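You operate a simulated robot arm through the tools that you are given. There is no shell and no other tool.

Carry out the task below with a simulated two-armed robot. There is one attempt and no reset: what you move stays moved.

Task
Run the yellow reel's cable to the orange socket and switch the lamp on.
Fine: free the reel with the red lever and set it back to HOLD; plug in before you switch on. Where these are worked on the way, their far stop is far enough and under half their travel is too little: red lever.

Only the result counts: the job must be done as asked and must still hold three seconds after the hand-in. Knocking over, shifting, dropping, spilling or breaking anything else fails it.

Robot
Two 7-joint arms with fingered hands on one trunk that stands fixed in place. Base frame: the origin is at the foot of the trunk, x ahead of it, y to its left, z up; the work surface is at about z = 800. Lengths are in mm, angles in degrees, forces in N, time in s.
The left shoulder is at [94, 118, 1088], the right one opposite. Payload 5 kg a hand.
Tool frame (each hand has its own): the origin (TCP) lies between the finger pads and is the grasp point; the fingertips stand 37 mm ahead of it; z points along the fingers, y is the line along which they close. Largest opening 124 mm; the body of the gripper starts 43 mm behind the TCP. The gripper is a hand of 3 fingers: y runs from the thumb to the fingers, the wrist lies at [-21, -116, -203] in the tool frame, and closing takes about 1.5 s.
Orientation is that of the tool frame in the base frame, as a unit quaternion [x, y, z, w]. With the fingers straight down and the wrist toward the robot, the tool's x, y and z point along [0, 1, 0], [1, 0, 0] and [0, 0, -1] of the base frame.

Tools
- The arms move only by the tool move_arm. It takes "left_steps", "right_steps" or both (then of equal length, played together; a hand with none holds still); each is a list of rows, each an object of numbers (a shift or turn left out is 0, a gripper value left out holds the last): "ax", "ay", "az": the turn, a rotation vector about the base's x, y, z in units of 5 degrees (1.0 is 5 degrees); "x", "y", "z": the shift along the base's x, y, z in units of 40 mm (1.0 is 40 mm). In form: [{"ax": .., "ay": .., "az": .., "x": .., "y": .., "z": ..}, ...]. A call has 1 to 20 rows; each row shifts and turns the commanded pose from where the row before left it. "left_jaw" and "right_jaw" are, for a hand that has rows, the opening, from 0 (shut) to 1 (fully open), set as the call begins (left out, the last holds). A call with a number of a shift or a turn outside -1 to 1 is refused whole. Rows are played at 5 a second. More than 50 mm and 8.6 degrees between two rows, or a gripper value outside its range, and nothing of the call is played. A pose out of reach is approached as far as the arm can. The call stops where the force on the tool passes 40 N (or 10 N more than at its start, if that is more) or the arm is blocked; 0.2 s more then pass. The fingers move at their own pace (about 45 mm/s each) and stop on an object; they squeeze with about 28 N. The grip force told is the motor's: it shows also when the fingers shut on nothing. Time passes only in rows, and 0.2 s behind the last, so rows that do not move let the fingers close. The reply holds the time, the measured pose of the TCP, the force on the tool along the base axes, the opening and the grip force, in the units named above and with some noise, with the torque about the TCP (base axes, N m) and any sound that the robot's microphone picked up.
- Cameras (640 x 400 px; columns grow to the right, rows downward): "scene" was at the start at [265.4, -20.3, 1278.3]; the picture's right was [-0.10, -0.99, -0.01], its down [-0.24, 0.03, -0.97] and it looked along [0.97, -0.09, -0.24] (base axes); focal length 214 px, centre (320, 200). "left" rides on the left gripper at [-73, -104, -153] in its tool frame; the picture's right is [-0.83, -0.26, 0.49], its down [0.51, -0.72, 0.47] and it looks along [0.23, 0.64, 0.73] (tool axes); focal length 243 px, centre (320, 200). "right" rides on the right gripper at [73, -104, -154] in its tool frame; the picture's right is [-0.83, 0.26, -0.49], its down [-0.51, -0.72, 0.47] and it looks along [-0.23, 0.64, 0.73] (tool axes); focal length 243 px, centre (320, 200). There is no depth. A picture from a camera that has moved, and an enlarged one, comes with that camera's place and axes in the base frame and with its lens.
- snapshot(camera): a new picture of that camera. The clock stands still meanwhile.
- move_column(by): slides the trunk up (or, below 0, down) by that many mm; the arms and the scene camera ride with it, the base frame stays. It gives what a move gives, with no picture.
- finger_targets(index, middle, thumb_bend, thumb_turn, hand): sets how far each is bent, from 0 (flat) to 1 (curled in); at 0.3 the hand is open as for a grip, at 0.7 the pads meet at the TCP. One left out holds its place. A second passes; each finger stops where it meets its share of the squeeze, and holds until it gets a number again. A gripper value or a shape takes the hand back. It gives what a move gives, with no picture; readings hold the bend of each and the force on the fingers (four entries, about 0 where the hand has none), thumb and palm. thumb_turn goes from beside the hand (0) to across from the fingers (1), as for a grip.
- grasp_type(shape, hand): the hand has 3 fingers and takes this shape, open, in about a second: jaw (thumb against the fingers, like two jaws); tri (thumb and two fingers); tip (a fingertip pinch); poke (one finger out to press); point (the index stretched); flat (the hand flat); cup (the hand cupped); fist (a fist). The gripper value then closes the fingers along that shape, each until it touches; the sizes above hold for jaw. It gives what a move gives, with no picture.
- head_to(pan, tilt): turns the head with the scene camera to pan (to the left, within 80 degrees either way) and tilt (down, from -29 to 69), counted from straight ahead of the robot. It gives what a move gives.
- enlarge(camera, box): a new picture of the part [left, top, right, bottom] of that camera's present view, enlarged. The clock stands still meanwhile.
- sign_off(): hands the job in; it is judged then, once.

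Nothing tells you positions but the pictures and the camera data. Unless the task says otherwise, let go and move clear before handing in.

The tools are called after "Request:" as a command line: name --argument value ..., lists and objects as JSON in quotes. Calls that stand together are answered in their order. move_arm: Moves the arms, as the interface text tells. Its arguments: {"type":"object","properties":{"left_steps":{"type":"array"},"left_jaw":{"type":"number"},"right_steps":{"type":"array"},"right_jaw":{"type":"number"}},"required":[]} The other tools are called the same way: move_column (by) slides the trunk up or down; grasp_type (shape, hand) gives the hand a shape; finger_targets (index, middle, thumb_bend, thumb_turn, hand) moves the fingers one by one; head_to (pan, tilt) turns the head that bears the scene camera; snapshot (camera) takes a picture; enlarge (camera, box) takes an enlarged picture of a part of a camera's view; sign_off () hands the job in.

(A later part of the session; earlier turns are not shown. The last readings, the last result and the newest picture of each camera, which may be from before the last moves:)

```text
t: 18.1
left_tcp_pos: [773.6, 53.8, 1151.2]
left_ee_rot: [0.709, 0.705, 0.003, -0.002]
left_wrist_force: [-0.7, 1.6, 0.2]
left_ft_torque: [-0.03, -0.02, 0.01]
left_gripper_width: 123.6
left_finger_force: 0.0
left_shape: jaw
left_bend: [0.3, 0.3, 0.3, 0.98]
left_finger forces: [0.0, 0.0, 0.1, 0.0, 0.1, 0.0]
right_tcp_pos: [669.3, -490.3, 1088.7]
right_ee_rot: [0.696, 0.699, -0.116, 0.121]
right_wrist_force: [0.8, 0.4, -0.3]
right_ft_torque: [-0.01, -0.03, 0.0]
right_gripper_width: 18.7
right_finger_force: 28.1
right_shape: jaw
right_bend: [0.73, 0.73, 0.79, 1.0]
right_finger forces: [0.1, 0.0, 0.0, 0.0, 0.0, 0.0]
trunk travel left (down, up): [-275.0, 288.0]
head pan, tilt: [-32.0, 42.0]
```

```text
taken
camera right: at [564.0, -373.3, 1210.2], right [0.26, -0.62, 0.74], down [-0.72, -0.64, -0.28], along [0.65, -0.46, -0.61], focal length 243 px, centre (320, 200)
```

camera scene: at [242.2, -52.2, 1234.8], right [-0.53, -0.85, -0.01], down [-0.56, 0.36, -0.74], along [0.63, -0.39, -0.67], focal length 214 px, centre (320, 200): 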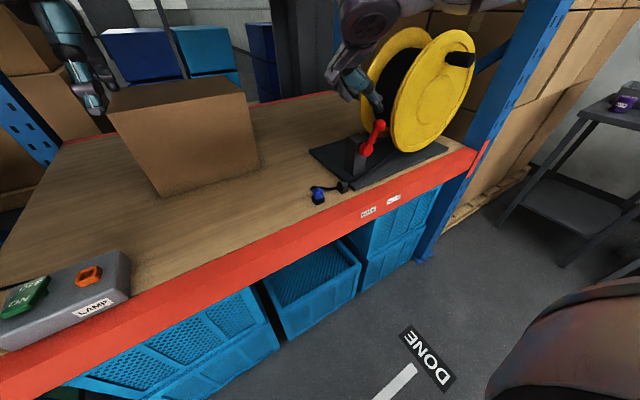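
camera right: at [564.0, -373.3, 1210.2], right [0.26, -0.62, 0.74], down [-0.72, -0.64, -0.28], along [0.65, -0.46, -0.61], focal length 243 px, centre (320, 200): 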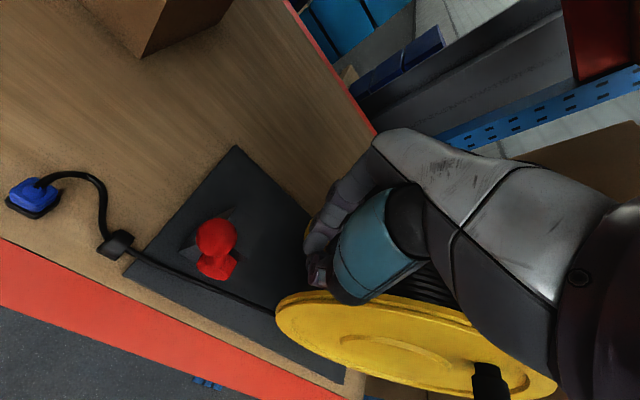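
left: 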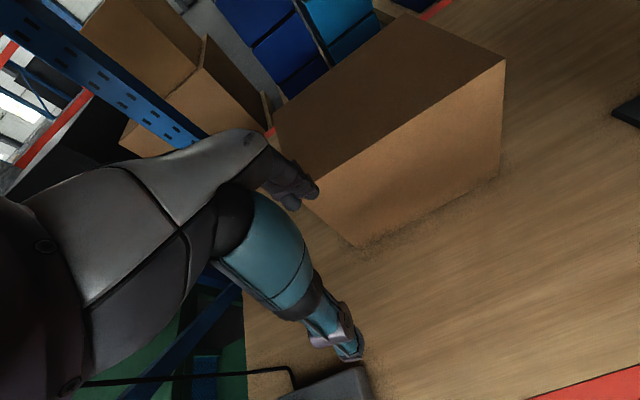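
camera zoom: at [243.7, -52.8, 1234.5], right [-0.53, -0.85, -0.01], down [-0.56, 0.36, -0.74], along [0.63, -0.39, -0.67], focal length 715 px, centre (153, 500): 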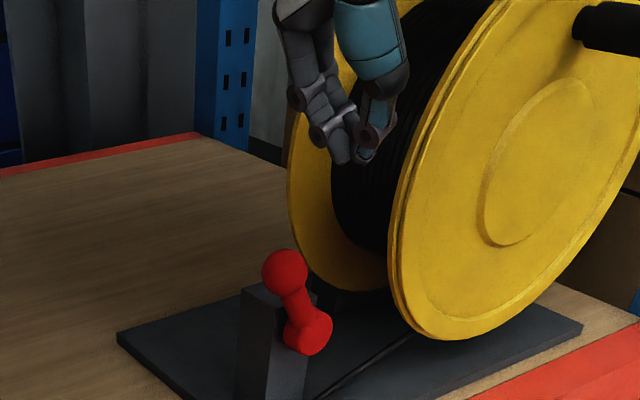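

Request:
move_arm --right_steps '[{"z": -0.8}, {"z": -0.8}, {"z": -0.8}]'

Request:
enlarge --camera "scene" --box '[310, 80, 410, 160]'

Request:
enlarge --camera "right" --box '[180, 180, 400, 320]'

```text
t: 18.9
left_tcp_pos: [772.4, 53.2, 1151.8]
left_ee_rot: [0.71, 0.704, 0.003, -0.001]
left_wrist_force: [1.4, -0.6, -0.3]
left_ft_torque: [0.0, -0.04, 0.01]
left_gripper_width: 123.8
left_finger_force: 0.2
left_shape: jaw
left_bend: [0.3, 0.3, 0.3, 0.98]
left_finger forces: [0.0, 0.1, 0.0, 0.0, 0.1, 0.1]
right_tcp_pos: [669.4, -491.3, 993.2]
right_ee_rot: [0.696, 0.699, -0.116, 0.121]
right_wrist_force: [-0.4, 0.0, 0.7]
right_ft_torque: [0.04, 0.02, -0.02]
right_gripper_width: 18.9
right_finger_force: 27.8
right_shape: jaw
right_bend: [0.73, 0.73, 0.79, 1.0]
right_finger forces: [0.1, 0.1, 0.0, 0.1, 0.1, 0.0]
trunk travel left (down, up): [-275.0, 288.0]
head pan, tilt: [-32.0, 42.0]
```

```text
5.00 times, centred on (360, 120) of scene
camera zoom: at [243.6, -52.7, 1234.5], right [-0.53, -0.85, -0.01], down [-0.56, 0.36, -0.74], along [0.63, -0.39, -0.67], focal length 1072 px, centre (120, 600)
```

zoom: 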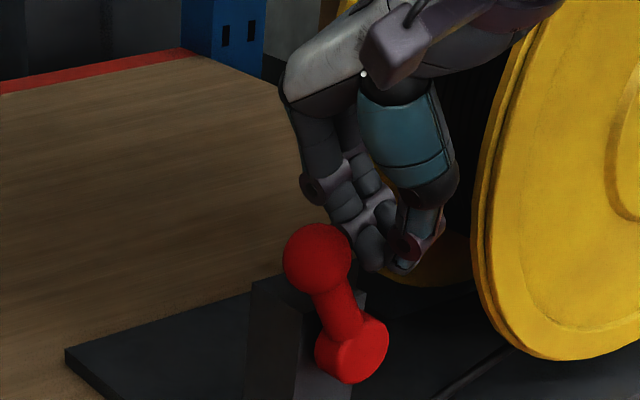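

```text
2.86 times, centred on (290, 250) of right
camera zoom: at [563.8, -372.0, 1114.0], right [0.26, -0.62, 0.74], down [-0.72, -0.64, -0.28], along [0.65, -0.46, -0.61], focal length 693 px, centre (406, 57)
```

zoom: 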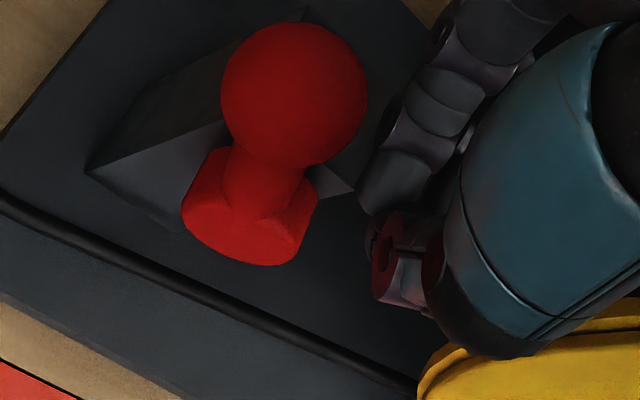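

Clear on both sides. Now I'll push left in small steps until the lever meets its stop.

Request:
move_arm --right_steps '[{"y": 0.3}, {"y": 0.25}, {"y": 0.25}, {"y": 0.25, "z": -0.05}, {"y": 0.25, "z": -0.1}]'

Request:
enlarge --camera "scene" --box '[310, 80, 410, 160]'

Request:
enlarge --camera "right" --box '[180, 180, 400, 320]'

```text
t: 19.7
left_tcp_pos: [771.4, 54.0, 1152.0]
left_ee_rot: [0.711, 0.704, 0.003, -0.001]
left_wrist_force: [0.3, 0.5, 0.3]
left_ft_torque: [0.02, -0.01, -0.02]
left_gripper_width: 123.5
left_finger_force: 0.1
left_shape: jaw
left_bend: [0.3, 0.3, 0.3, 0.98]
left_finger forces: [0.0, 0.0, 0.0, 0.0, 0.1, 0.1]
right_tcp_pos: [669.1, -467.7, 993.9]
right_ee_rot: [0.698, 0.695, -0.121, 0.123]
right_wrist_force: [-4.0, -18.1, 1.5]
right_ft_torque: [-0.54, 0.1, 0.02]
right_gripper_width: 18.5
right_finger_force: 27.7
right_shape: jaw
right_bend: [0.73, 0.73, 0.79, 1.0]
right_finger forces: [0.4, 0.0, 0.0, 0.0, 0.0, 0.0]
trunk travel left (down, up): [-275.0, 288.0]
head pan, tilt: [-32.0, 42.0]
stopped in row 3 (right hand): the force on the tool passed its limit at 50 N (the readings are from after the stop); the commanded pose is now the measured one
```

```text
5.00 times, centred on (360, 120) of scene
camera zoom: at [243.4, -52.3, 1234.8], right [-0.53, -0.85, -0.01], down [-0.56, 0.36, -0.74], along [0.63, -0.39, -0.67], focal length 1072 px, centre (120, 600)
```

zoom: 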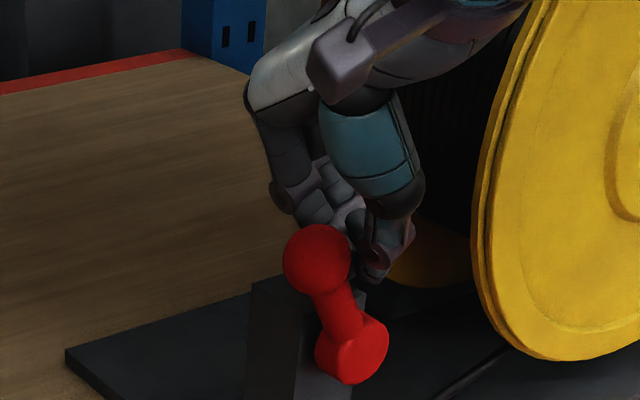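

```text
2.86 times, centred on (290, 250) of right
camera zoom: at [565.2, -347.6, 1113.0], right [0.26, -0.61, 0.75], down [-0.72, -0.63, -0.27], along [0.64, -0.47, -0.6], focal length 693 px, centre (406, 57)
```

zoom: 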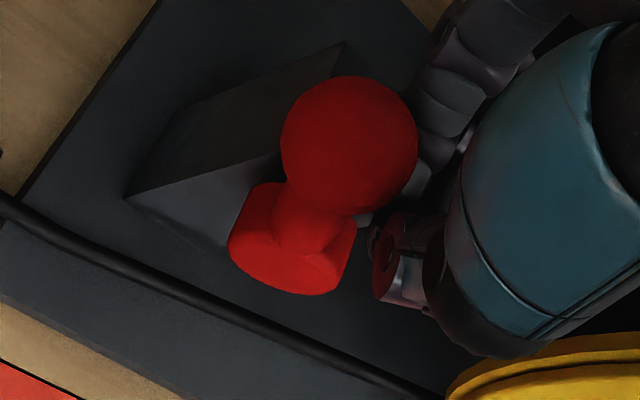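

The push met a firm stop at 50 N without the lever moving further, so the lever is fully at FREE. I'll back the right hand off and up, bring it vertical, and move it toward the plug at a safe height.

Request:
move_arm --right_steps '[{"y": -0.3}, {"z": 0.9}, {"z": 0.9}, {"z": 0.9}, {"ax": 1, "y": 0.8}, {"ax": 1, "y": 1}, {"ax": 1, "y": 1}, {"ax": 1, "y": 1}]'

Request:
enlarge --camera "scene" --box '[300, 80, 440, 200]'

```text
t: 21.5
left_tcp_pos: [773.3, 54.9, 1150.8]
left_ee_rot: [0.709, 0.705, 0.004, -0.002]
left_wrist_force: [0.1, 0.0, 0.2]
left_ft_torque: [0.01, 0.02, 0.02]
left_gripper_width: 123.8
left_finger_force: 0.1
left_shape: jaw
left_bend: [0.3, 0.3, 0.3, 0.98]
left_finger forces: [0.1, 0.0, 0.1, 0.0, 0.1, 0.0]
right_tcp_pos: [670.5, -327.1, 1100.8]
right_ee_rot: [0.708, 0.707, 0.004, 0.0]
right_wrist_force: [0.2, 0.2, 0.4]
right_ft_torque: [-0.03, -0.02, 0.01]
right_gripper_width: 18.6
right_finger_force: 28.1
right_shape: jaw
right_bend: [0.73, 0.73, 0.79, 1.0]
right_finger forces: [0.0, 0.1, 0.0, 0.1, 0.0, 0.0]
trunk travel left (down, up): [-275.0, 288.0]
head pan, tilt: [-32.0, 42.0]
```

```text
3.33 times, centred on (370, 140) of scene
camera zoom: at [244.1, -53.5, 1234.4], right [-0.53, -0.85, -0.01], down [-0.56, 0.36, -0.74], along [0.63, -0.39, -0.67], focal length 715 px, centre (153, 400)
```

zoom: 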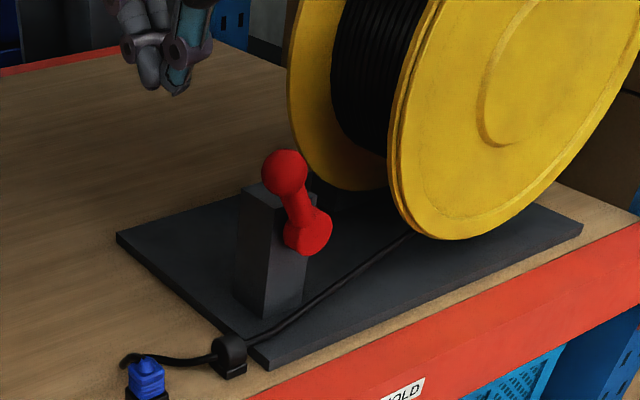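

The lever is at FREE. Next I'll turn the right hand 90° about vertical, so it closes along y with the thumb on the reel side, clear of the cable loop behind the plug. I'll open the hand at the same time.

Request:
move_arm --right_steps '[{"az": 1}, {"az": 1}, {"az": 1}, {"az": 1}, {"az": 1}, {"az": 1}, {"az": 1}, {"az": 1}, {"az": 1}, {"az": 1}, {"az": 1}, {"az": 1}, {"az": 1}, {"az": 1}, {"az": 1}, {"az": 1}, {"az": 1}, {"az": 1}]' --right_jaw 0.7

Request:
snapshot --camera "right"

Request:
snapshot --camera "scene"

```text
t: 25.3
left_tcp_pos: [774.0, 54.1, 1151.7]
left_ee_rot: [0.709, 0.705, 0.004, -0.003]
left_wrist_force: [-0.5, -0.7, 0.4]
left_ft_torque: [0.02, -0.03, 0.0]
left_gripper_width: 123.7
left_finger_force: 0.1
left_shape: jaw
left_bend: [0.3, 0.3, 0.3, 0.98]
left_finger forces: [0.1, 0.0, 0.1, 0.0, 0.1, 0.0]
right_tcp_pos: [668.5, -329.1, 1100.8]
right_ee_rot: [0.0, 1.0, 0.005, 0.004]
right_wrist_force: [0.5, 0.1, -0.8]
right_ft_torque: [-0.02, -0.04, -0.01]
right_gripper_width: 86.3
right_finger_force: 0.2
right_shape: jaw
right_bend: [0.27, 0.37, 0.59, 0.99]
right_finger forces: [0.0, 0.1, 0.0, 0.0, 0.1, 0.0]
trunk travel left (down, up): [-275.0, 288.0]
head pan, tilt: [-32.0, 42.0]
```

```text
taken
camera right: at [596.0, -434.7, 1254.3], right [0.83, 0.26, 0.5], down [0.51, -0.72, -0.47], along [0.24, 0.65, -0.72], focal length 243 px, centre (320, 200)
```

right: 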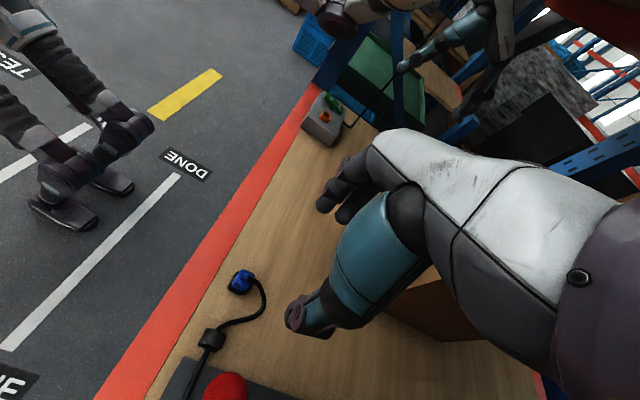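

```text
taken
camera scene: at [244.2, -53.6, 1234.3], right [-0.53, -0.85, -0.01], down [-0.56, 0.36, -0.74], along [0.63, -0.39, -0.67], focal length 214 px, centre (320, 200)
```

scene: 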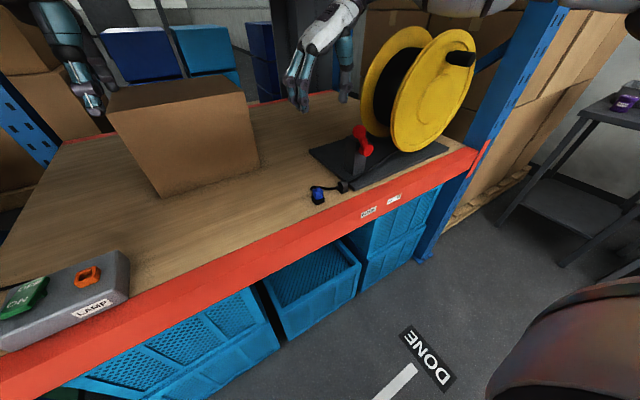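

Request:
enlarge --camera "right" --box '[190, 255, 286, 355]'

Request:
enlarge --camera "right" --box '[296, 80, 360, 150]'

Request:
enlarge --camera "scene" --box '[295, 175, 355, 215]'

```text
4.00 times, centred on (238, 305) of right
camera zoom: at [596.0, -434.7, 1254.3], right [0.83, 0.26, 0.5], down [0.51, -0.72, -0.47], along [0.24, 0.65, -0.72], focal length 970 px, centre (648, -220)
```

zoom: 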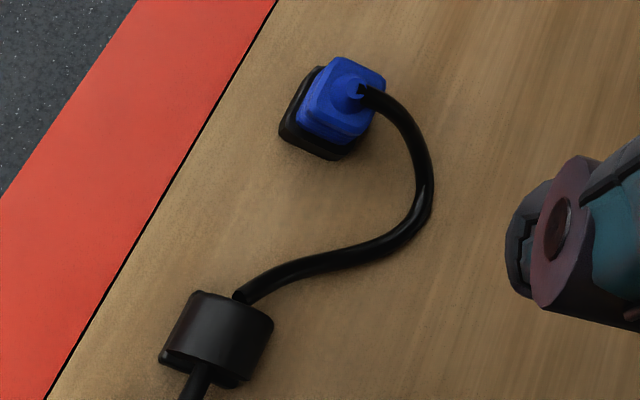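

```text
5.71 times, centred on (328, 115) of right
camera zoom: at [596.0, -434.7, 1254.3], right [0.83, 0.26, 0.5], down [0.51, -0.72, -0.47], along [0.24, 0.65, -0.72], focal length 1386 px, centre (274, 686)
```

zoom: 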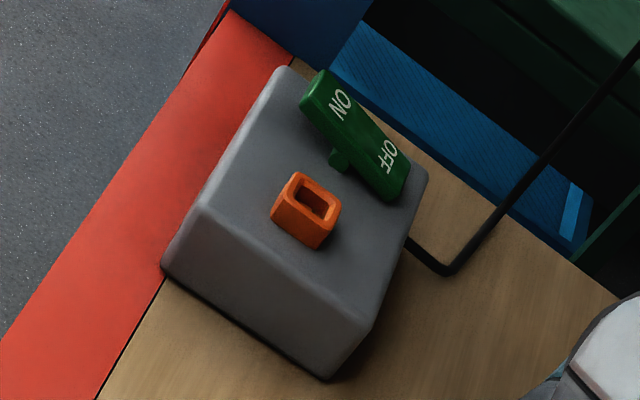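

```text
10.00 times, centred on (325, 195) of scene
camera zoom: at [244.2, -53.6, 1234.3], right [-0.53, -0.85, -0.01], down [-0.56, 0.36, -0.74], along [0.63, -0.39, -0.67], focal length 2145 px, centre (270, 250)
```

zoom: 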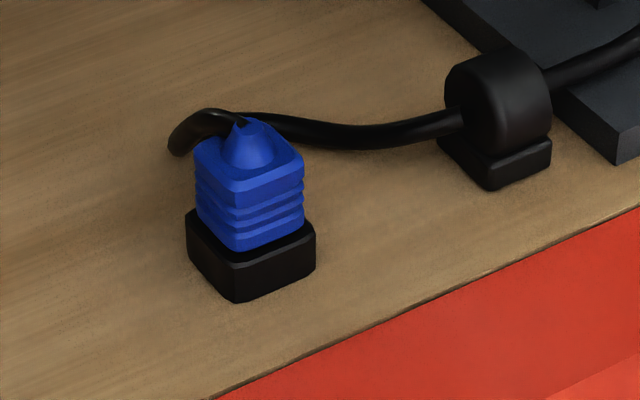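

The new angle gives good fixes: the plug axis is near (653, -300) with its top plate at z ≈ 843, and the lever clearly leans left in FREE. I'll bring the right hand above the plug with a slight 8° tilt, which keeps the wrist away from the lever knob.

Request:
move_arm --right_steps '[{"x": -0.1, "y": 0.2, "z": -0.85, "ax": -0.4}, {"x": -0.1, "y": 0.2, "z": -0.85, "ax": -0.4}, {"x": -0.1, "y": 0.2, "z": -0.85, "ax": -0.4}, {"x": -0.09, "y": 0.2, "z": -0.85, "ax": -0.4}]' --right_jaw 0.55

Request:
snapshot --camera "scene"

Request:
snapshot --camera "right"

```text
t: 26.3
left_tcp_pos: [773.1, 54.6, 1150.6]
left_ee_rot: [0.71, 0.705, 0.004, -0.002]
left_wrist_force: [0.5, -0.4, -1.0]
left_ft_torque: [0.0, -0.03, 0.01]
left_gripper_width: 123.7
left_finger_force: 0.1
left_shape: jaw
left_bend: [0.3, 0.3, 0.3, 0.98]
left_finger forces: [0.0, 0.0, 0.0, 0.0, 0.0, 0.0]
right_tcp_pos: [656.8, -295.2, 967.9]
right_ee_rot: [0.002, 0.998, -0.065, 0.004]
right_wrist_force: [-0.2, -0.5, -0.2]
right_ft_torque: [0.0, -0.02, -0.01]
right_gripper_width: 68.6
right_finger_force: 0.1
right_shape: jaw
right_bend: [0.74, 0.43, 0.67, 1.0]
right_finger forces: [0.0, 0.0, 0.1, 0.0, 0.0, 0.0]
trunk travel left (down, up): [-275.0, 288.0]
head pan, tilt: [-32.0, 42.0]
```

```text
taken
camera scene: at [244.2, -53.6, 1234.3], right [-0.53, -0.85, -0.01], down [-0.56, 0.36, -0.74], along [0.63, -0.39, -0.67], focal length 214 px, centre (320, 200)
```

scene: 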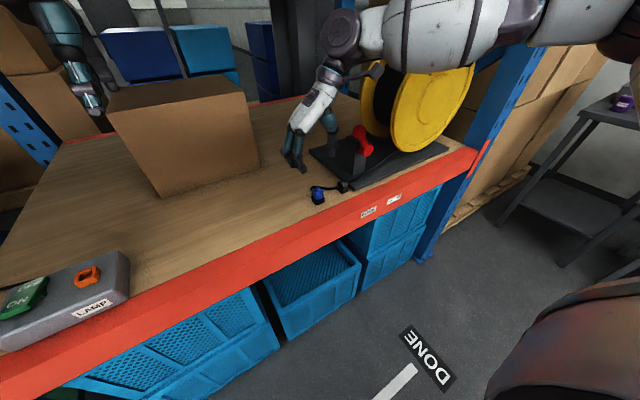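

```text
taken
camera right: at [582.9, -378.9, 1132.8], right [0.83, 0.32, 0.46], down [0.51, -0.78, -0.37], along [0.24, 0.54, -0.81], focal length 243 px, centre (320, 200)
```

right: 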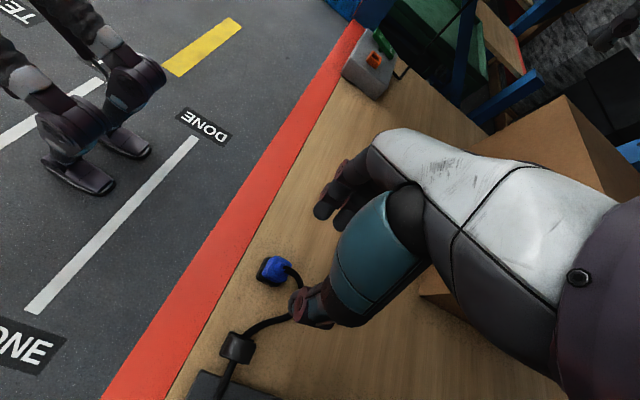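

Request:
enlarge --camera "right" --box '[230, 235, 350, 335]'

Request:
enlarge --camera "scene" --box '[270, 60, 410, 210]'

```text
4.00 times, centred on (290, 285) of right
camera zoom: at [582.9, -378.9, 1132.8], right [0.83, 0.32, 0.46], down [0.51, -0.78, -0.37], along [0.24, 0.54, -0.81], focal length 970 px, centre (440, -140)
```

zoom: 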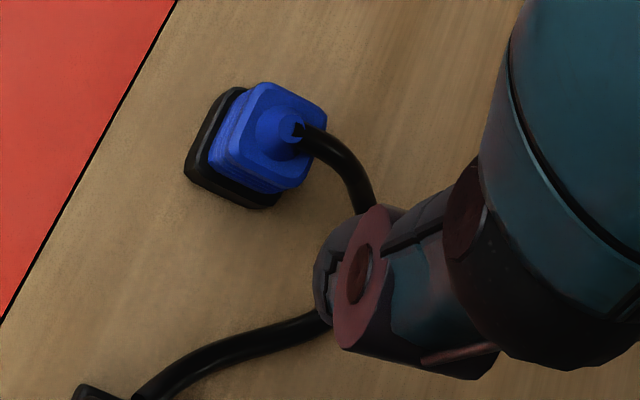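

```text
2.67 times, centred on (340, 135) of scene
camera zoom: at [244.2, -53.6, 1234.3], right [-0.53, -0.85, -0.01], down [-0.56, 0.36, -0.74], along [0.63, -0.39, -0.67], focal length 572 px, centre (267, 373)
```

zoom: 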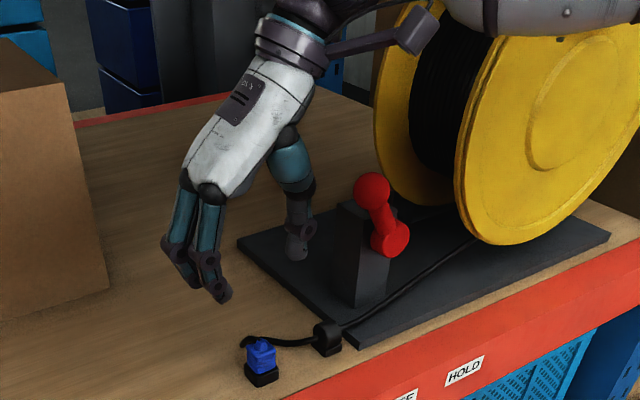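

Request:
move_arm --right_steps '[{"x": -0.03, "z": -0.8}, {"x": -0.03, "z": -0.8}, {"x": -0.02, "z": -0.7}]'

Request:
enlarge --camera "scene" --box '[270, 110, 390, 230]'

Request:
enlarge --camera "right" --box '[230, 195, 390, 335]'

```text
t: 27.1
left_tcp_pos: [772.5, 55.0, 1150.1]
left_ee_rot: [0.71, 0.705, 0.004, -0.002]
left_wrist_force: [0.5, 0.8, -0.3]
left_ft_torque: [0.0, 0.01, -0.01]
left_gripper_width: 123.7
left_finger_force: 0.0
left_shape: jaw
left_bend: [0.3, 0.3, 0.3, 0.98]
left_finger forces: [0.1, 0.0, 0.1, 0.0, 0.0, 0.0]
right_tcp_pos: [651.6, -297.6, 871.4]
right_ee_rot: [0.001, 0.998, -0.064, 0.004]
right_wrist_force: [0.0, 0.0, 0.6]
right_ft_torque: [-0.01, -0.01, 0.0]
right_gripper_width: 68.5
right_finger_force: 0.1
right_shape: jaw
right_bend: [0.74, 0.43, 0.67, 1.0]
right_finger forces: [0.0, 0.0, 0.1, 0.0, 0.1, 0.0]
trunk travel left (down, up): [-275.0, 288.0]
head pan, tilt: [-32.0, 42.0]
```

```text
3.33 times, centred on (330, 170) of scene
camera zoom: at [244.3, -53.6, 1234.3], right [-0.53, -0.85, -0.01], down [-0.56, 0.36, -0.74], along [0.63, -0.39, -0.67], focal length 715 px, centre (287, 300)
```

zoom: 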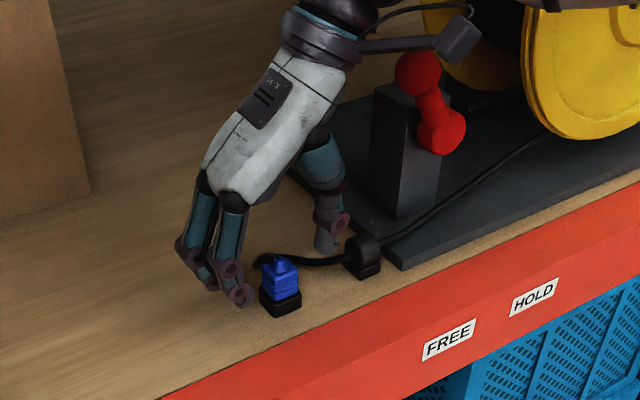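

```text
2.86 times, centred on (310, 265) of right
camera zoom: at [578.4, -381.1, 1037.8], right [0.83, 0.32, 0.46], down [0.51, -0.78, -0.37], along [0.24, 0.54, -0.81], focal length 693 px, centre (349, 14)
```

zoom: 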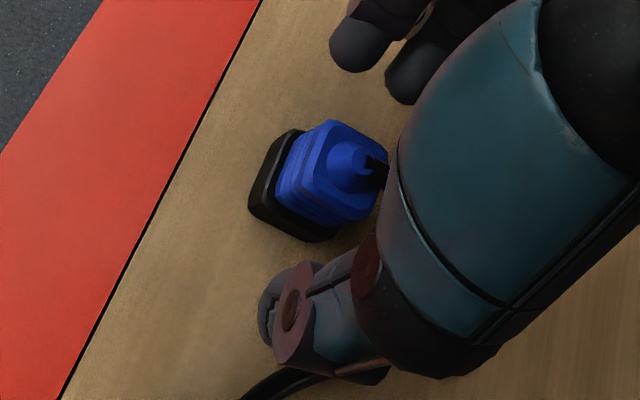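

Request:
move_arm --right_steps '[{"x": 0.04, "y": 0.05, "z": -0.2}, {"z": -0.2}]'

Request:
move_arm --right_steps '[{}, {}, {}, {}, {}]' --right_jaw 0.3

Request:
enlarge --camera "scene" --box '[280, 150, 360, 230]'

Request:
enlarge --camera "right" --box '[230, 195, 390, 335]'

```text
t: 27.7
left_tcp_pos: [773.4, 54.5, 1151.3]
left_ee_rot: [0.71, 0.704, 0.003, -0.003]
left_wrist_force: [0.4, -0.7, 0.3]
left_ft_torque: [-0.02, -0.01, 0.01]
left_gripper_width: 123.8
left_finger_force: 0.2
left_shape: jaw
left_bend: [0.3, 0.3, 0.3, 0.98]
left_finger forces: [0.1, 0.1, 0.0, 0.0, 0.1, 0.0]
right_tcp_pos: [653.1, -294.1, 857.0]
right_ee_rot: [0.001, 0.998, -0.064, 0.004]
right_wrist_force: [0.3, 0.4, 0.0]
right_ft_torque: [0.0, -0.01, -0.02]
right_gripper_width: 68.4
right_finger_force: 0.0
right_shape: jaw
right_bend: [0.74, 0.43, 0.67, 1.0]
right_finger forces: [0.1, 0.0, 0.1, 0.0, 0.1, 0.0]
trunk travel left (down, up): [-275.0, 288.0]
head pan, tilt: [-32.0, 42.0]
```

```text
t: 28.9
left_tcp_pos: [773.3, 54.4, 1151.2]
left_ee_rot: [0.71, 0.704, 0.004, -0.003]
left_wrist_force: [-0.2, -0.5, 0.1]
left_ft_torque: [-0.03, 0.01, 0.01]
left_gripper_width: 123.8
left_finger_force: 0.0
left_shape: jaw
left_bend: [0.3, 0.3, 0.3, 0.98]
left_finger forces: [0.0, 0.0, 0.0, 0.0, 0.0, 0.0]
right_tcp_pos: [653.6, -295.1, 855.3]
right_ee_rot: [0.0, 0.998, -0.065, 0.004]
right_wrist_force: [-0.3, -0.2, -0.6]
right_ft_torque: [0.03, 0.0, 0.01]
right_gripper_width: 37.8
right_finger_force: 0.1
right_shape: jaw
right_bend: [0.74, 0.54, 0.73, 1.0]
right_finger forces: [0.0, 0.0, 0.0, 0.0, 0.0, 0.1]
trunk travel left (down, up): [-275.0, 288.0]
head pan, tilt: [-32.0, 42.0]
```

```text
5.00 times, centred on (320, 190) of scene
camera zoom: at [244.3, -53.6, 1234.3], right [-0.53, -0.85, -0.01], down [-0.56, 0.36, -0.74], along [0.63, -0.39, -0.67], focal length 1072 px, centre (320, 250)
```

zoom: 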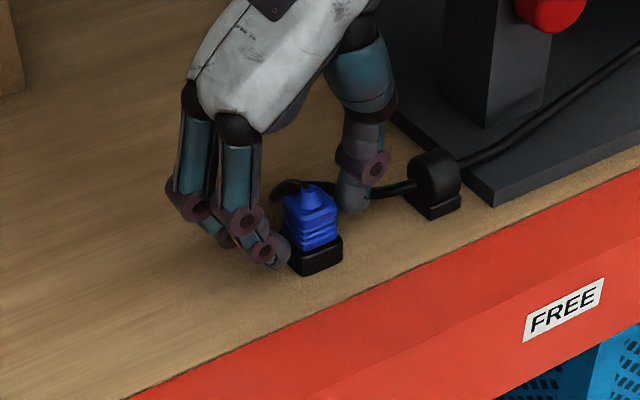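

```text
2.86 times, centred on (310, 265) of right
camera zoom: at [580.2, -378.6, 1022.6], right [0.83, 0.32, 0.46], down [0.51, -0.78, -0.37], along [0.24, 0.54, -0.81], focal length 693 px, centre (349, 14)
```

zoom: 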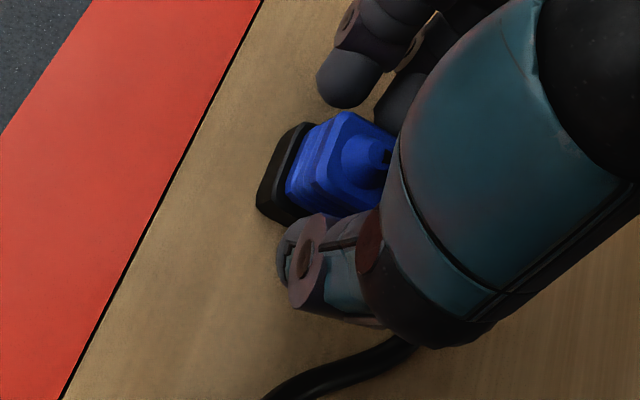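

Request:
move_arm --right_steps '[{"z": 0.08}, {}, {}, {}, {}, {}]' --right_jaw 0.0

Request:
enlarge --camera "scene" --box '[290, 160, 350, 220]'

Request:
enlarge --camera "right" --box '[230, 195, 390, 335]'

```text
t: 30.3
left_tcp_pos: [772.6, 54.8, 1150.0]
left_ee_rot: [0.71, 0.704, 0.004, -0.002]
left_wrist_force: [1.0, 0.5, 0.1]
left_ft_torque: [0.04, 0.04, -0.01]
left_gripper_width: 123.4
left_finger_force: 0.0
left_shape: jaw
left_bend: [0.3, 0.3, 0.3, 0.98]
left_finger forces: [0.0, 0.0, 0.0, 0.0, 0.0, 0.0]
right_tcp_pos: [653.4, -293.5, 859.9]
right_ee_rot: [0.001, 0.998, -0.065, 0.004]
right_wrist_force: [1.3, -1.3, -5.4]
right_ft_torque: [0.06, -0.01, -0.03]
right_gripper_width: 19.4
right_finger_force: 27.6
right_shape: jaw
right_bend: [0.72, 0.62, 0.74, 1.0]
right_finger forces: [15.8, 8.3, 0.0, 0.1, 24.8, 0.0]
trunk travel left (down, up): [-275.0, 288.0]
head pan, tilt: [-32.0, 42.0]
```

```text
6.67 times, centred on (320, 190) of scene
camera zoom: at [244.4, -53.7, 1234.3], right [-0.53, -0.85, -0.01], down [-0.56, 0.36, -0.74], along [0.63, -0.39, -0.67], focal length 1430 px, centre (320, 267)
```

zoom: 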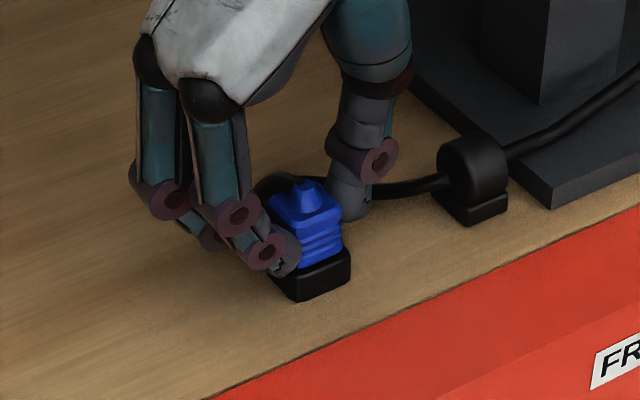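

```text
2.86 times, centred on (310, 265) of right
camera zoom: at [579.8, -377.9, 1025.9], right [0.83, 0.32, 0.46], down [0.51, -0.78, -0.37], along [0.24, 0.54, -0.81], focal length 693 px, centre (349, 14)
```

zoom: 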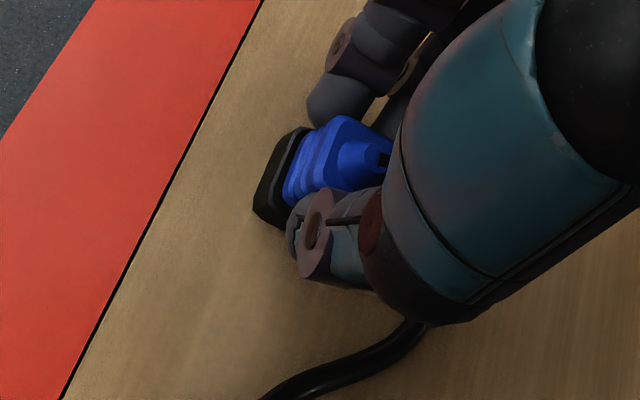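

The plug is gripped on both sides. I'll lift it slowly straight up and check that it comes out cleanly.

Request:
move_arm --right_steps '[{"z": 0.25}, {"z": 0.25}, {"z": 0.4}, {"z": 0.6}]'

Request:
enlarge --camera "scene" --box '[290, 150, 350, 210]'

Request:
enlarge --camera "right" --box '[230, 195, 390, 335]'

```text
t: 31.3
left_tcp_pos: [772.9, 54.6, 1151.0]
left_ee_rot: [0.71, 0.704, 0.003, -0.003]
left_wrist_force: [-0.1, -0.5, -0.1]
left_ft_torque: [0.0, -0.02, 0.02]
left_gripper_width: 123.7
left_finger_force: 0.1
left_shape: jaw
left_bend: [0.3, 0.3, 0.3, 0.98]
left_finger forces: [0.0, 0.1, 0.0, 0.1, 0.0, 0.0]
right_tcp_pos: [653.8, -294.3, 919.8]
right_ee_rot: [0.001, 0.998, -0.064, 0.004]
right_wrist_force: [-0.6, -0.2, 0.1]
right_ft_torque: [-0.02, -0.02, 0.01]
right_gripper_width: 19.3
right_finger_force: 28.2
right_shape: jaw
right_bend: [0.72, 0.62, 0.74, 1.0]
right_finger forces: [16.6, 9.1, 0.1, 0.0, 25.8, 0.0]
trunk travel left (down, up): [-275.0, 288.0]
head pan, tilt: [-32.0, 42.0]
```

```text
6.67 times, centred on (320, 180) of scene
camera zoom: at [244.3, -53.6, 1234.3], right [-0.53, -0.85, -0.01], down [-0.56, 0.36, -0.74], along [0.63, -0.39, -0.67], focal length 1430 px, centre (320, 333)
```

zoom: 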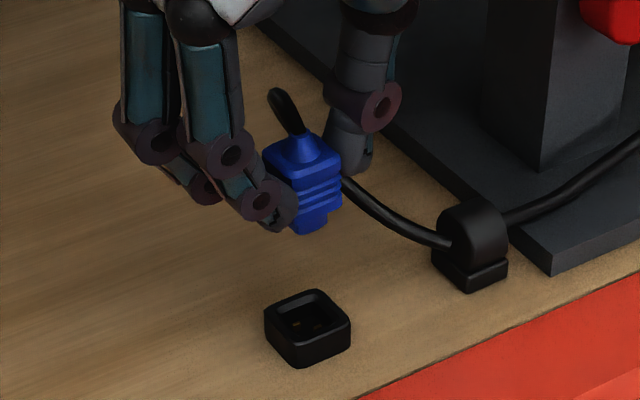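

```text
2.86 times, centred on (310, 265) of right
camera zoom: at [580.6, -378.2, 1086.0], right [0.83, 0.32, 0.46], down [0.51, -0.78, -0.37], along [0.24, 0.54, -0.81], focal length 693 px, centre (349, 14)
```

zoom: 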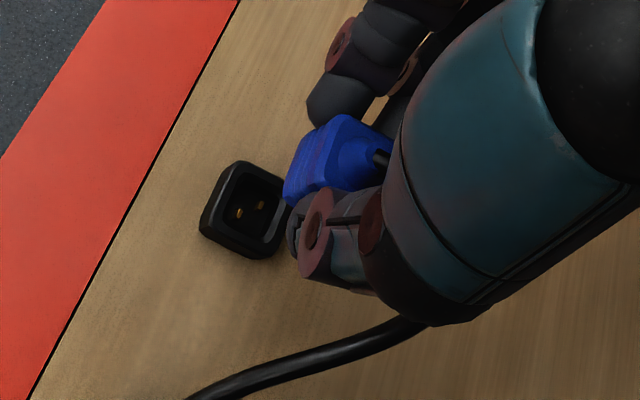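

The plug is out of the holder, upright and with a small nose below its flange. Before carrying it across, I'll move the left hand to the left and up to clear the path.

Request:
move_arm --left_steps '[{"z": 0.5, "y": 0.5}, {"y": 1.0, "x": -0.4, "z": 0.3}, {"y": 1.0, "x": -0.4}, {"y": 1.0, "x": -0.4}, {"y": 1.0, "x": -0.4}]'

Request:
head_to --pan 15 --tilt 35

Request:
snapshot --camera "scene"

Request:
snapshot --camera "left"

```text
t: 32.4
left_tcp_pos: [712.5, 187.2, 1161.7]
left_ee_rot: [0.722, 0.691, 0.004, -0.027]
left_wrist_force: [-1.1, 1.1, -1.1]
left_ft_torque: [-0.07, -0.08, 0.02]
left_gripper_width: 123.9
left_finger_force: 0.1
left_shape: jaw
left_bend: [0.3, 0.3, 0.3, 0.98]
left_finger forces: [0.1, 0.0, 0.0, 0.1, 0.1, 0.0]
right_tcp_pos: [650.0, -298.1, 923.2]
right_ee_rot: [0.001, 0.998, -0.062, 0.008]
right_wrist_force: [-2.3, 3.0, 2.4]
right_ft_torque: [-0.23, -0.17, -0.01]
right_gripper_width: 19.3
right_finger_force: 28.3
right_shape: jaw
right_bend: [0.72, 0.62, 0.74, 1.0]
right_finger forces: [16.5, 9.5, 0.0, 0.0, 25.9, 0.0]
trunk travel left (down, up): [-275.0, 288.0]
head pan, tilt: [-32.0, 42.0]
stopped in row 5 (left hand): the force on the tool passed its limit at 57 N (the readings are from after the stop); the commanded pose is now the measured one
```

```text
t: 33.6
left_tcp_pos: [714.3, 187.0, 1161.4]
left_ee_rot: [0.72, 0.693, 0.004, -0.027]
left_wrist_force: [0.9, -0.3, 0.0]
left_ft_torque: [0.0, -0.03, 0.02]
left_gripper_width: 123.8
left_finger_force: 0.0
left_shape: jaw
left_bend: [0.3, 0.3, 0.3, 0.98]
left_finger forces: [0.1, 0.0, 0.1, 0.0, 0.1, 0.0]
right_tcp_pos: [650.8, -300.4, 918.9]
right_ee_rot: [0.003, 0.998, -0.061, 0.005]
right_wrist_force: [-0.2, -0.5, -0.8]
right_ft_torque: [0.0, -0.02, 0.0]
right_gripper_width: 19.1
right_finger_force: 28.3
right_shape: jaw
right_bend: [0.72, 0.62, 0.74, 1.0]
right_finger forces: [16.3, 9.5, 0.1, 0.0, 26.0, 0.1]
trunk travel left (down, up): [-275.0, 288.0]
head pan, tilt: [15.0, 35.0]
```

```text
taken
camera scene: at [254.7, 6.7, 1246.1], right [0.26, -0.97, -0.01], down [-0.55, -0.14, -0.83], along [0.8, 0.22, -0.56], focal length 214 px, centre (320, 200)
```

scene: 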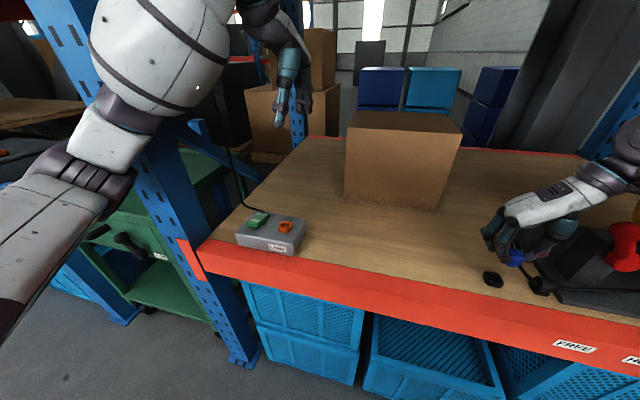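

```text
taken
camera left: at [611.5, 114.4, 1316.9], right [-0.31, -0.8, -0.52], down [-0.71, 0.55, -0.43], along [0.63, 0.24, -0.74], focal length 243 px, centre (320, 200)
```

left: 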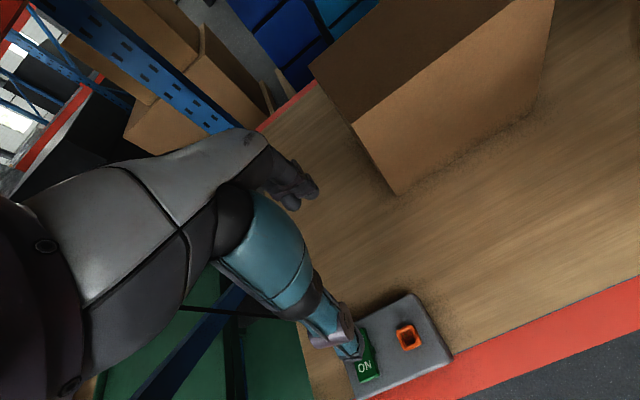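

The left arm was stopped by something, probably the lamp fixture above its wrist. I'll look up there before moving it again.

Request:
head_to --pan 20 --tilt -10

Request:
snapshot --camera "scene"

```text
t: 34.7
left_tcp_pos: [715.0, 188.9, 1161.9]
left_ee_rot: [0.72, 0.693, 0.005, -0.026]
left_wrist_force: [-0.3, 1.0, 0.3]
left_ft_torque: [-0.01, 0.02, 0.0]
left_gripper_width: 123.9
left_finger_force: 0.1
left_shape: jaw
left_bend: [0.3, 0.3, 0.3, 0.98]
left_finger forces: [0.0, 0.0, 0.0, 0.0, 0.0, 0.0]
right_tcp_pos: [651.1, -301.5, 918.6]
right_ee_rot: [0.002, 0.998, -0.061, 0.005]
right_wrist_force: [0.0, 0.2, -0.6]
right_ft_torque: [0.0, 0.0, -0.01]
right_gripper_width: 19.4
right_finger_force: 27.5
right_shape: jaw
right_bend: [0.72, 0.62, 0.74, 1.0]
right_finger forces: [16.4, 9.5, 0.0, 0.1, 26.0, 0.0]
trunk travel left (down, up): [-275.0, 288.0]
head pan, tilt: [20.0, -10.0]
```

```text
taken
camera scene: at [248.4, 11.5, 1317.5], right [0.34, -0.94, -0.01], down [0.17, 0.07, -0.98], along [0.92, 0.33, 0.18], focal length 214 px, centre (320, 200)
```

scene: 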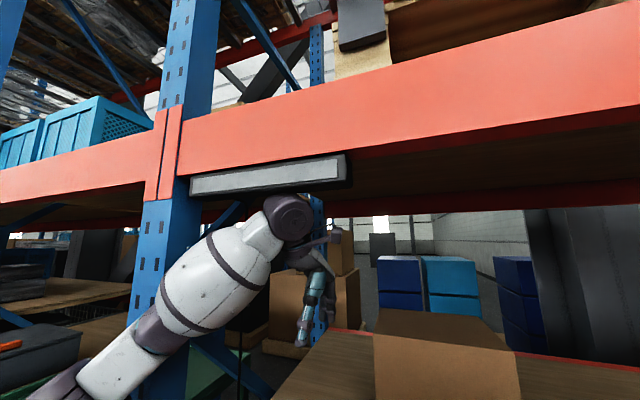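

The lamp is a panel under the upper beam with its underside near z ≈ 1405, and the left wrist was just touching it. It still looks in line with the beam. I'll lower the left hand first and then send it forward, away from both the lamp and the right hand's path.

Request:
move_arm --left_steps '[{"z": -1.0}, {"z": -0.8}, {"x": 0.8, "y": 0.2}, {"x": 0.9, "y": 0.3}, {"x": 0.9, "y": 0.3}]'

Request:
snapshot --camera "scene"

Request:
snapshot --camera "left"

```text
t: 36.1
left_tcp_pos: [800.3, 222.2, 1115.6]
left_ee_rot: [0.72, 0.694, 0.013, -0.011]
left_wrist_force: [0.1, -1.0, -0.2]
left_ft_torque: [0.01, 0.02, -0.01]
left_gripper_width: 123.9
left_finger_force: 0.0
left_shape: jaw
left_bend: [0.3, 0.3, 0.3, 0.98]
left_finger forces: [0.0, 0.1, 0.1, 0.0, 0.0, 0.0]
right_tcp_pos: [635.9, -300.3, 930.7]
right_ee_rot: [0.004, 0.998, -0.061, 0.014]
right_wrist_force: [-0.8, 0.3, -1.8]
right_ft_torque: [0.01, 0.0, 0.03]
right_gripper_width: 19.2
right_finger_force: 28.0
right_shape: jaw
right_bend: [0.72, 0.62, 0.74, 1.0]
right_finger forces: [16.5, 9.5, 0.0, 0.1, 25.9, 0.0]
trunk travel left (down, up): [-275.0, 288.0]
head pan, tilt: [20.0, -10.0]
stopped in row 5 (left hand): the arm was blocked; the commanded pose is now the measured one
```

```text
taken
camera scene: at [227.3, 12.6, 1321.6], right [0.34, -0.94, 0.0], down [0.19, 0.07, -0.98], along [0.92, 0.33, 0.2], focal length 214 px, centre (320, 200)
```

scene: 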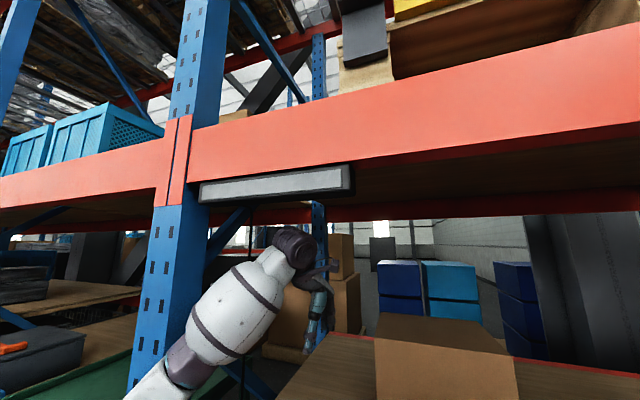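

```text
taken
camera left: at [693.2, 149.1, 1266.7], right [-0.29, -0.8, -0.52], down [-0.7, 0.55, -0.46], along [0.65, 0.23, -0.72], focal length 243 px, centre (320, 200)
```

left: 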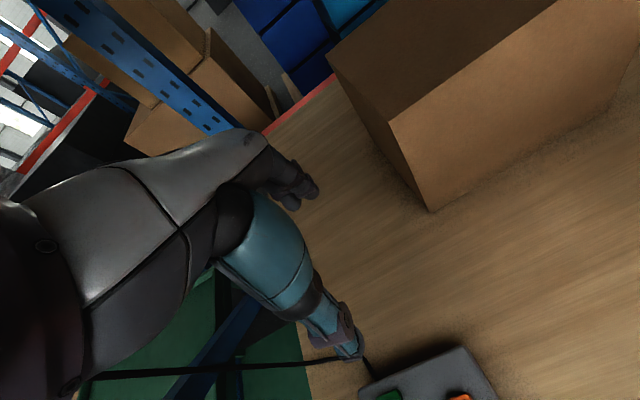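

The trunk was nudged back, so some part of the left arm is pressing on something. I'll look at the left arm from the head before moving anything else.

Request:
head_to --pan 45 --tilt 25

Request:
snapshot --camera "scene"

Request:
snapshot --camera "right"

```text
t: 37.1
left_tcp_pos: [801.8, 222.6, 1113.6]
left_ee_rot: [0.718, 0.695, 0.011, -0.012]
left_wrist_force: [0.2, 0.0, 0.5]
left_ft_torque: [0.04, 0.02, -0.02]
left_gripper_width: 124.0
left_finger_force: 0.0
left_shape: jaw
left_bend: [0.3, 0.3, 0.3, 0.98]
left_finger forces: [0.1, 0.0, 0.1, 0.1, 0.0, 0.1]
right_tcp_pos: [636.0, -301.4, 929.4]
right_ee_rot: [0.003, 0.998, -0.062, 0.014]
right_wrist_force: [0.6, 1.1, 0.0]
right_ft_torque: [0.02, -0.01, 0.0]
right_gripper_width: 19.6
right_finger_force: 28.2
right_shape: jaw
right_bend: [0.72, 0.62, 0.74, 1.0]
right_finger forces: [16.3, 9.4, 0.0, 0.0, 25.9, 0.0]
trunk travel left (down, up): [-275.0, 288.0]
head pan, tilt: [45.0, 25.0]
```

```text
taken
camera scene: at [214.9, 48.7, 1266.3], right [0.71, -0.71, 0.01], down [-0.28, -0.28, -0.92], along [0.65, 0.65, -0.4], focal length 214 px, centre (320, 200)
```

scene: 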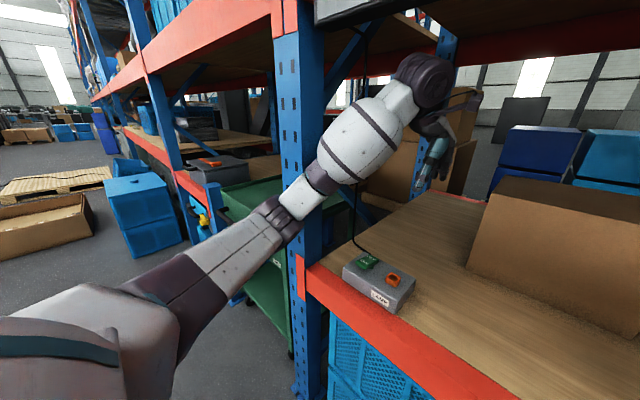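

```text
taken
camera right: at [560.3, -386.0, 1094.1], right [0.82, 0.32, 0.48], down [0.51, -0.78, -0.37], along [0.26, 0.55, -0.8], focal length 243 px, centre (320, 200)
```

right: 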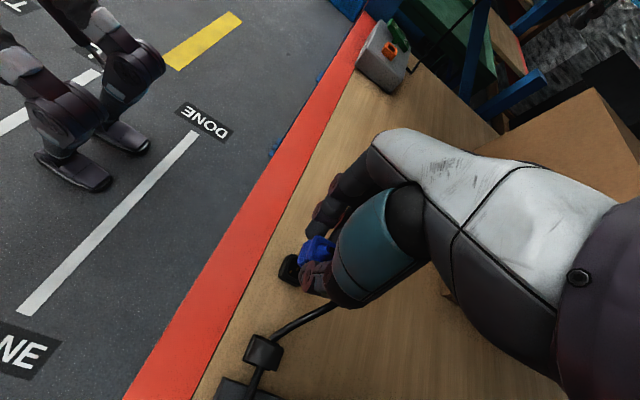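

The left elbow is resting against the rack's blue upright, which pushed the trunk back. I'll pull the left hand back along the path it came.

Request:
move_arm --left_steps '[{"x": -0.9, "y": -0.3}, {"x": -0.9, "y": -0.4}, {"x": -0.8, "y": -0.3}]'

Request:
snapshot --camera "scene"

```text
t: 37.9
left_tcp_pos: [714.2, 194.3, 1097.1]
left_ee_rot: [0.717, 0.697, 0.002, -0.014]
left_wrist_force: [0.0, -0.6, 0.5]
left_ft_torque: [-0.03, -0.09, -0.01]
left_gripper_width: 124.0
left_finger_force: 0.1
left_shape: jaw
left_bend: [0.3, 0.3, 0.3, 0.97]
left_finger forces: [0.0, 0.1, 0.2, 0.0, 0.0, 0.0]
right_tcp_pos: [652.3, -291.3, 923.6]
right_ee_rot: [0.002, 0.998, -0.065, 0.006]
right_wrist_force: [-0.9, 1.0, -0.3]
right_ft_torque: [-0.08, -0.06, 0.0]
right_gripper_width: 19.1
right_finger_force: 27.9
right_shape: jaw
right_bend: [0.72, 0.62, 0.74, 1.0]
right_finger forces: [16.3, 9.5, 0.0, 0.0, 25.9, 0.1]
trunk travel left (down, up): [-275.0, 288.0]
head pan, tilt: [45.0, 25.0]
```

```text
taken
camera scene: at [236.2, 61.6, 1262.0], right [0.71, -0.71, 0.0], down [-0.29, -0.3, -0.91], along [0.64, 0.64, -0.42], focal length 214 px, centre (320, 200)
```

scene: 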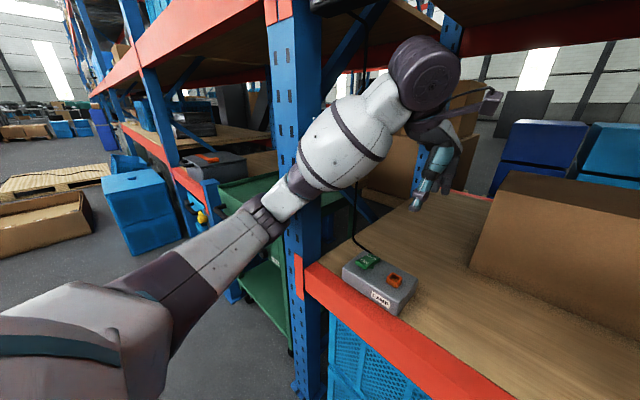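

Request:
move_arm --left_steps '[{"x": -1.0}, {"x": -1.0}, {"x": -1.0}, {"x": -0.5, "z": 0.5}, {"z": 1.0}, {"z": 1.0}]'

Request:
snapshot --camera "scene"

```text
t: 39.3
left_tcp_pos: [582.1, 198.8, 1194.6]
left_ee_rot: [0.718, 0.695, -0.002, -0.015]
left_wrist_force: [0.3, 0.2, -0.6]
left_ft_torque: [-0.02, -0.02, 0.02]
left_gripper_width: 123.9
left_finger_force: 0.2
left_shape: jaw
left_bend: [0.3, 0.3, 0.3, 0.98]
left_finger forces: [0.0, 0.1, 0.0, 0.0, 0.0, 0.0]
right_tcp_pos: [657.1, -288.2, 919.4]
right_ee_rot: [0.002, 0.998, -0.068, 0.003]
right_wrist_force: [-1.1, 0.3, 0.7]
right_ft_torque: [0.04, -0.02, 0.01]
right_gripper_width: 19.3
right_finger_force: 28.1
right_shape: jaw
right_bend: [0.72, 0.62, 0.74, 1.0]
right_finger forces: [16.2, 9.5, 0.0, 0.0, 25.9, 0.0]
trunk travel left (down, up): [-275.0, 288.0]
head pan, tilt: [45.0, 25.0]
```

```text
taken
camera scene: at [242.3, 66.6, 1260.2], right [0.71, -0.71, 0.0], down [-0.3, -0.3, -0.91], along [0.64, 0.64, -0.42], focal length 214 px, centre (320, 200)
```

scene: 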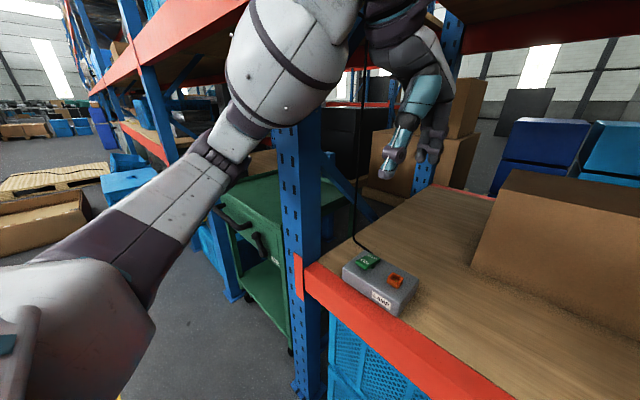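

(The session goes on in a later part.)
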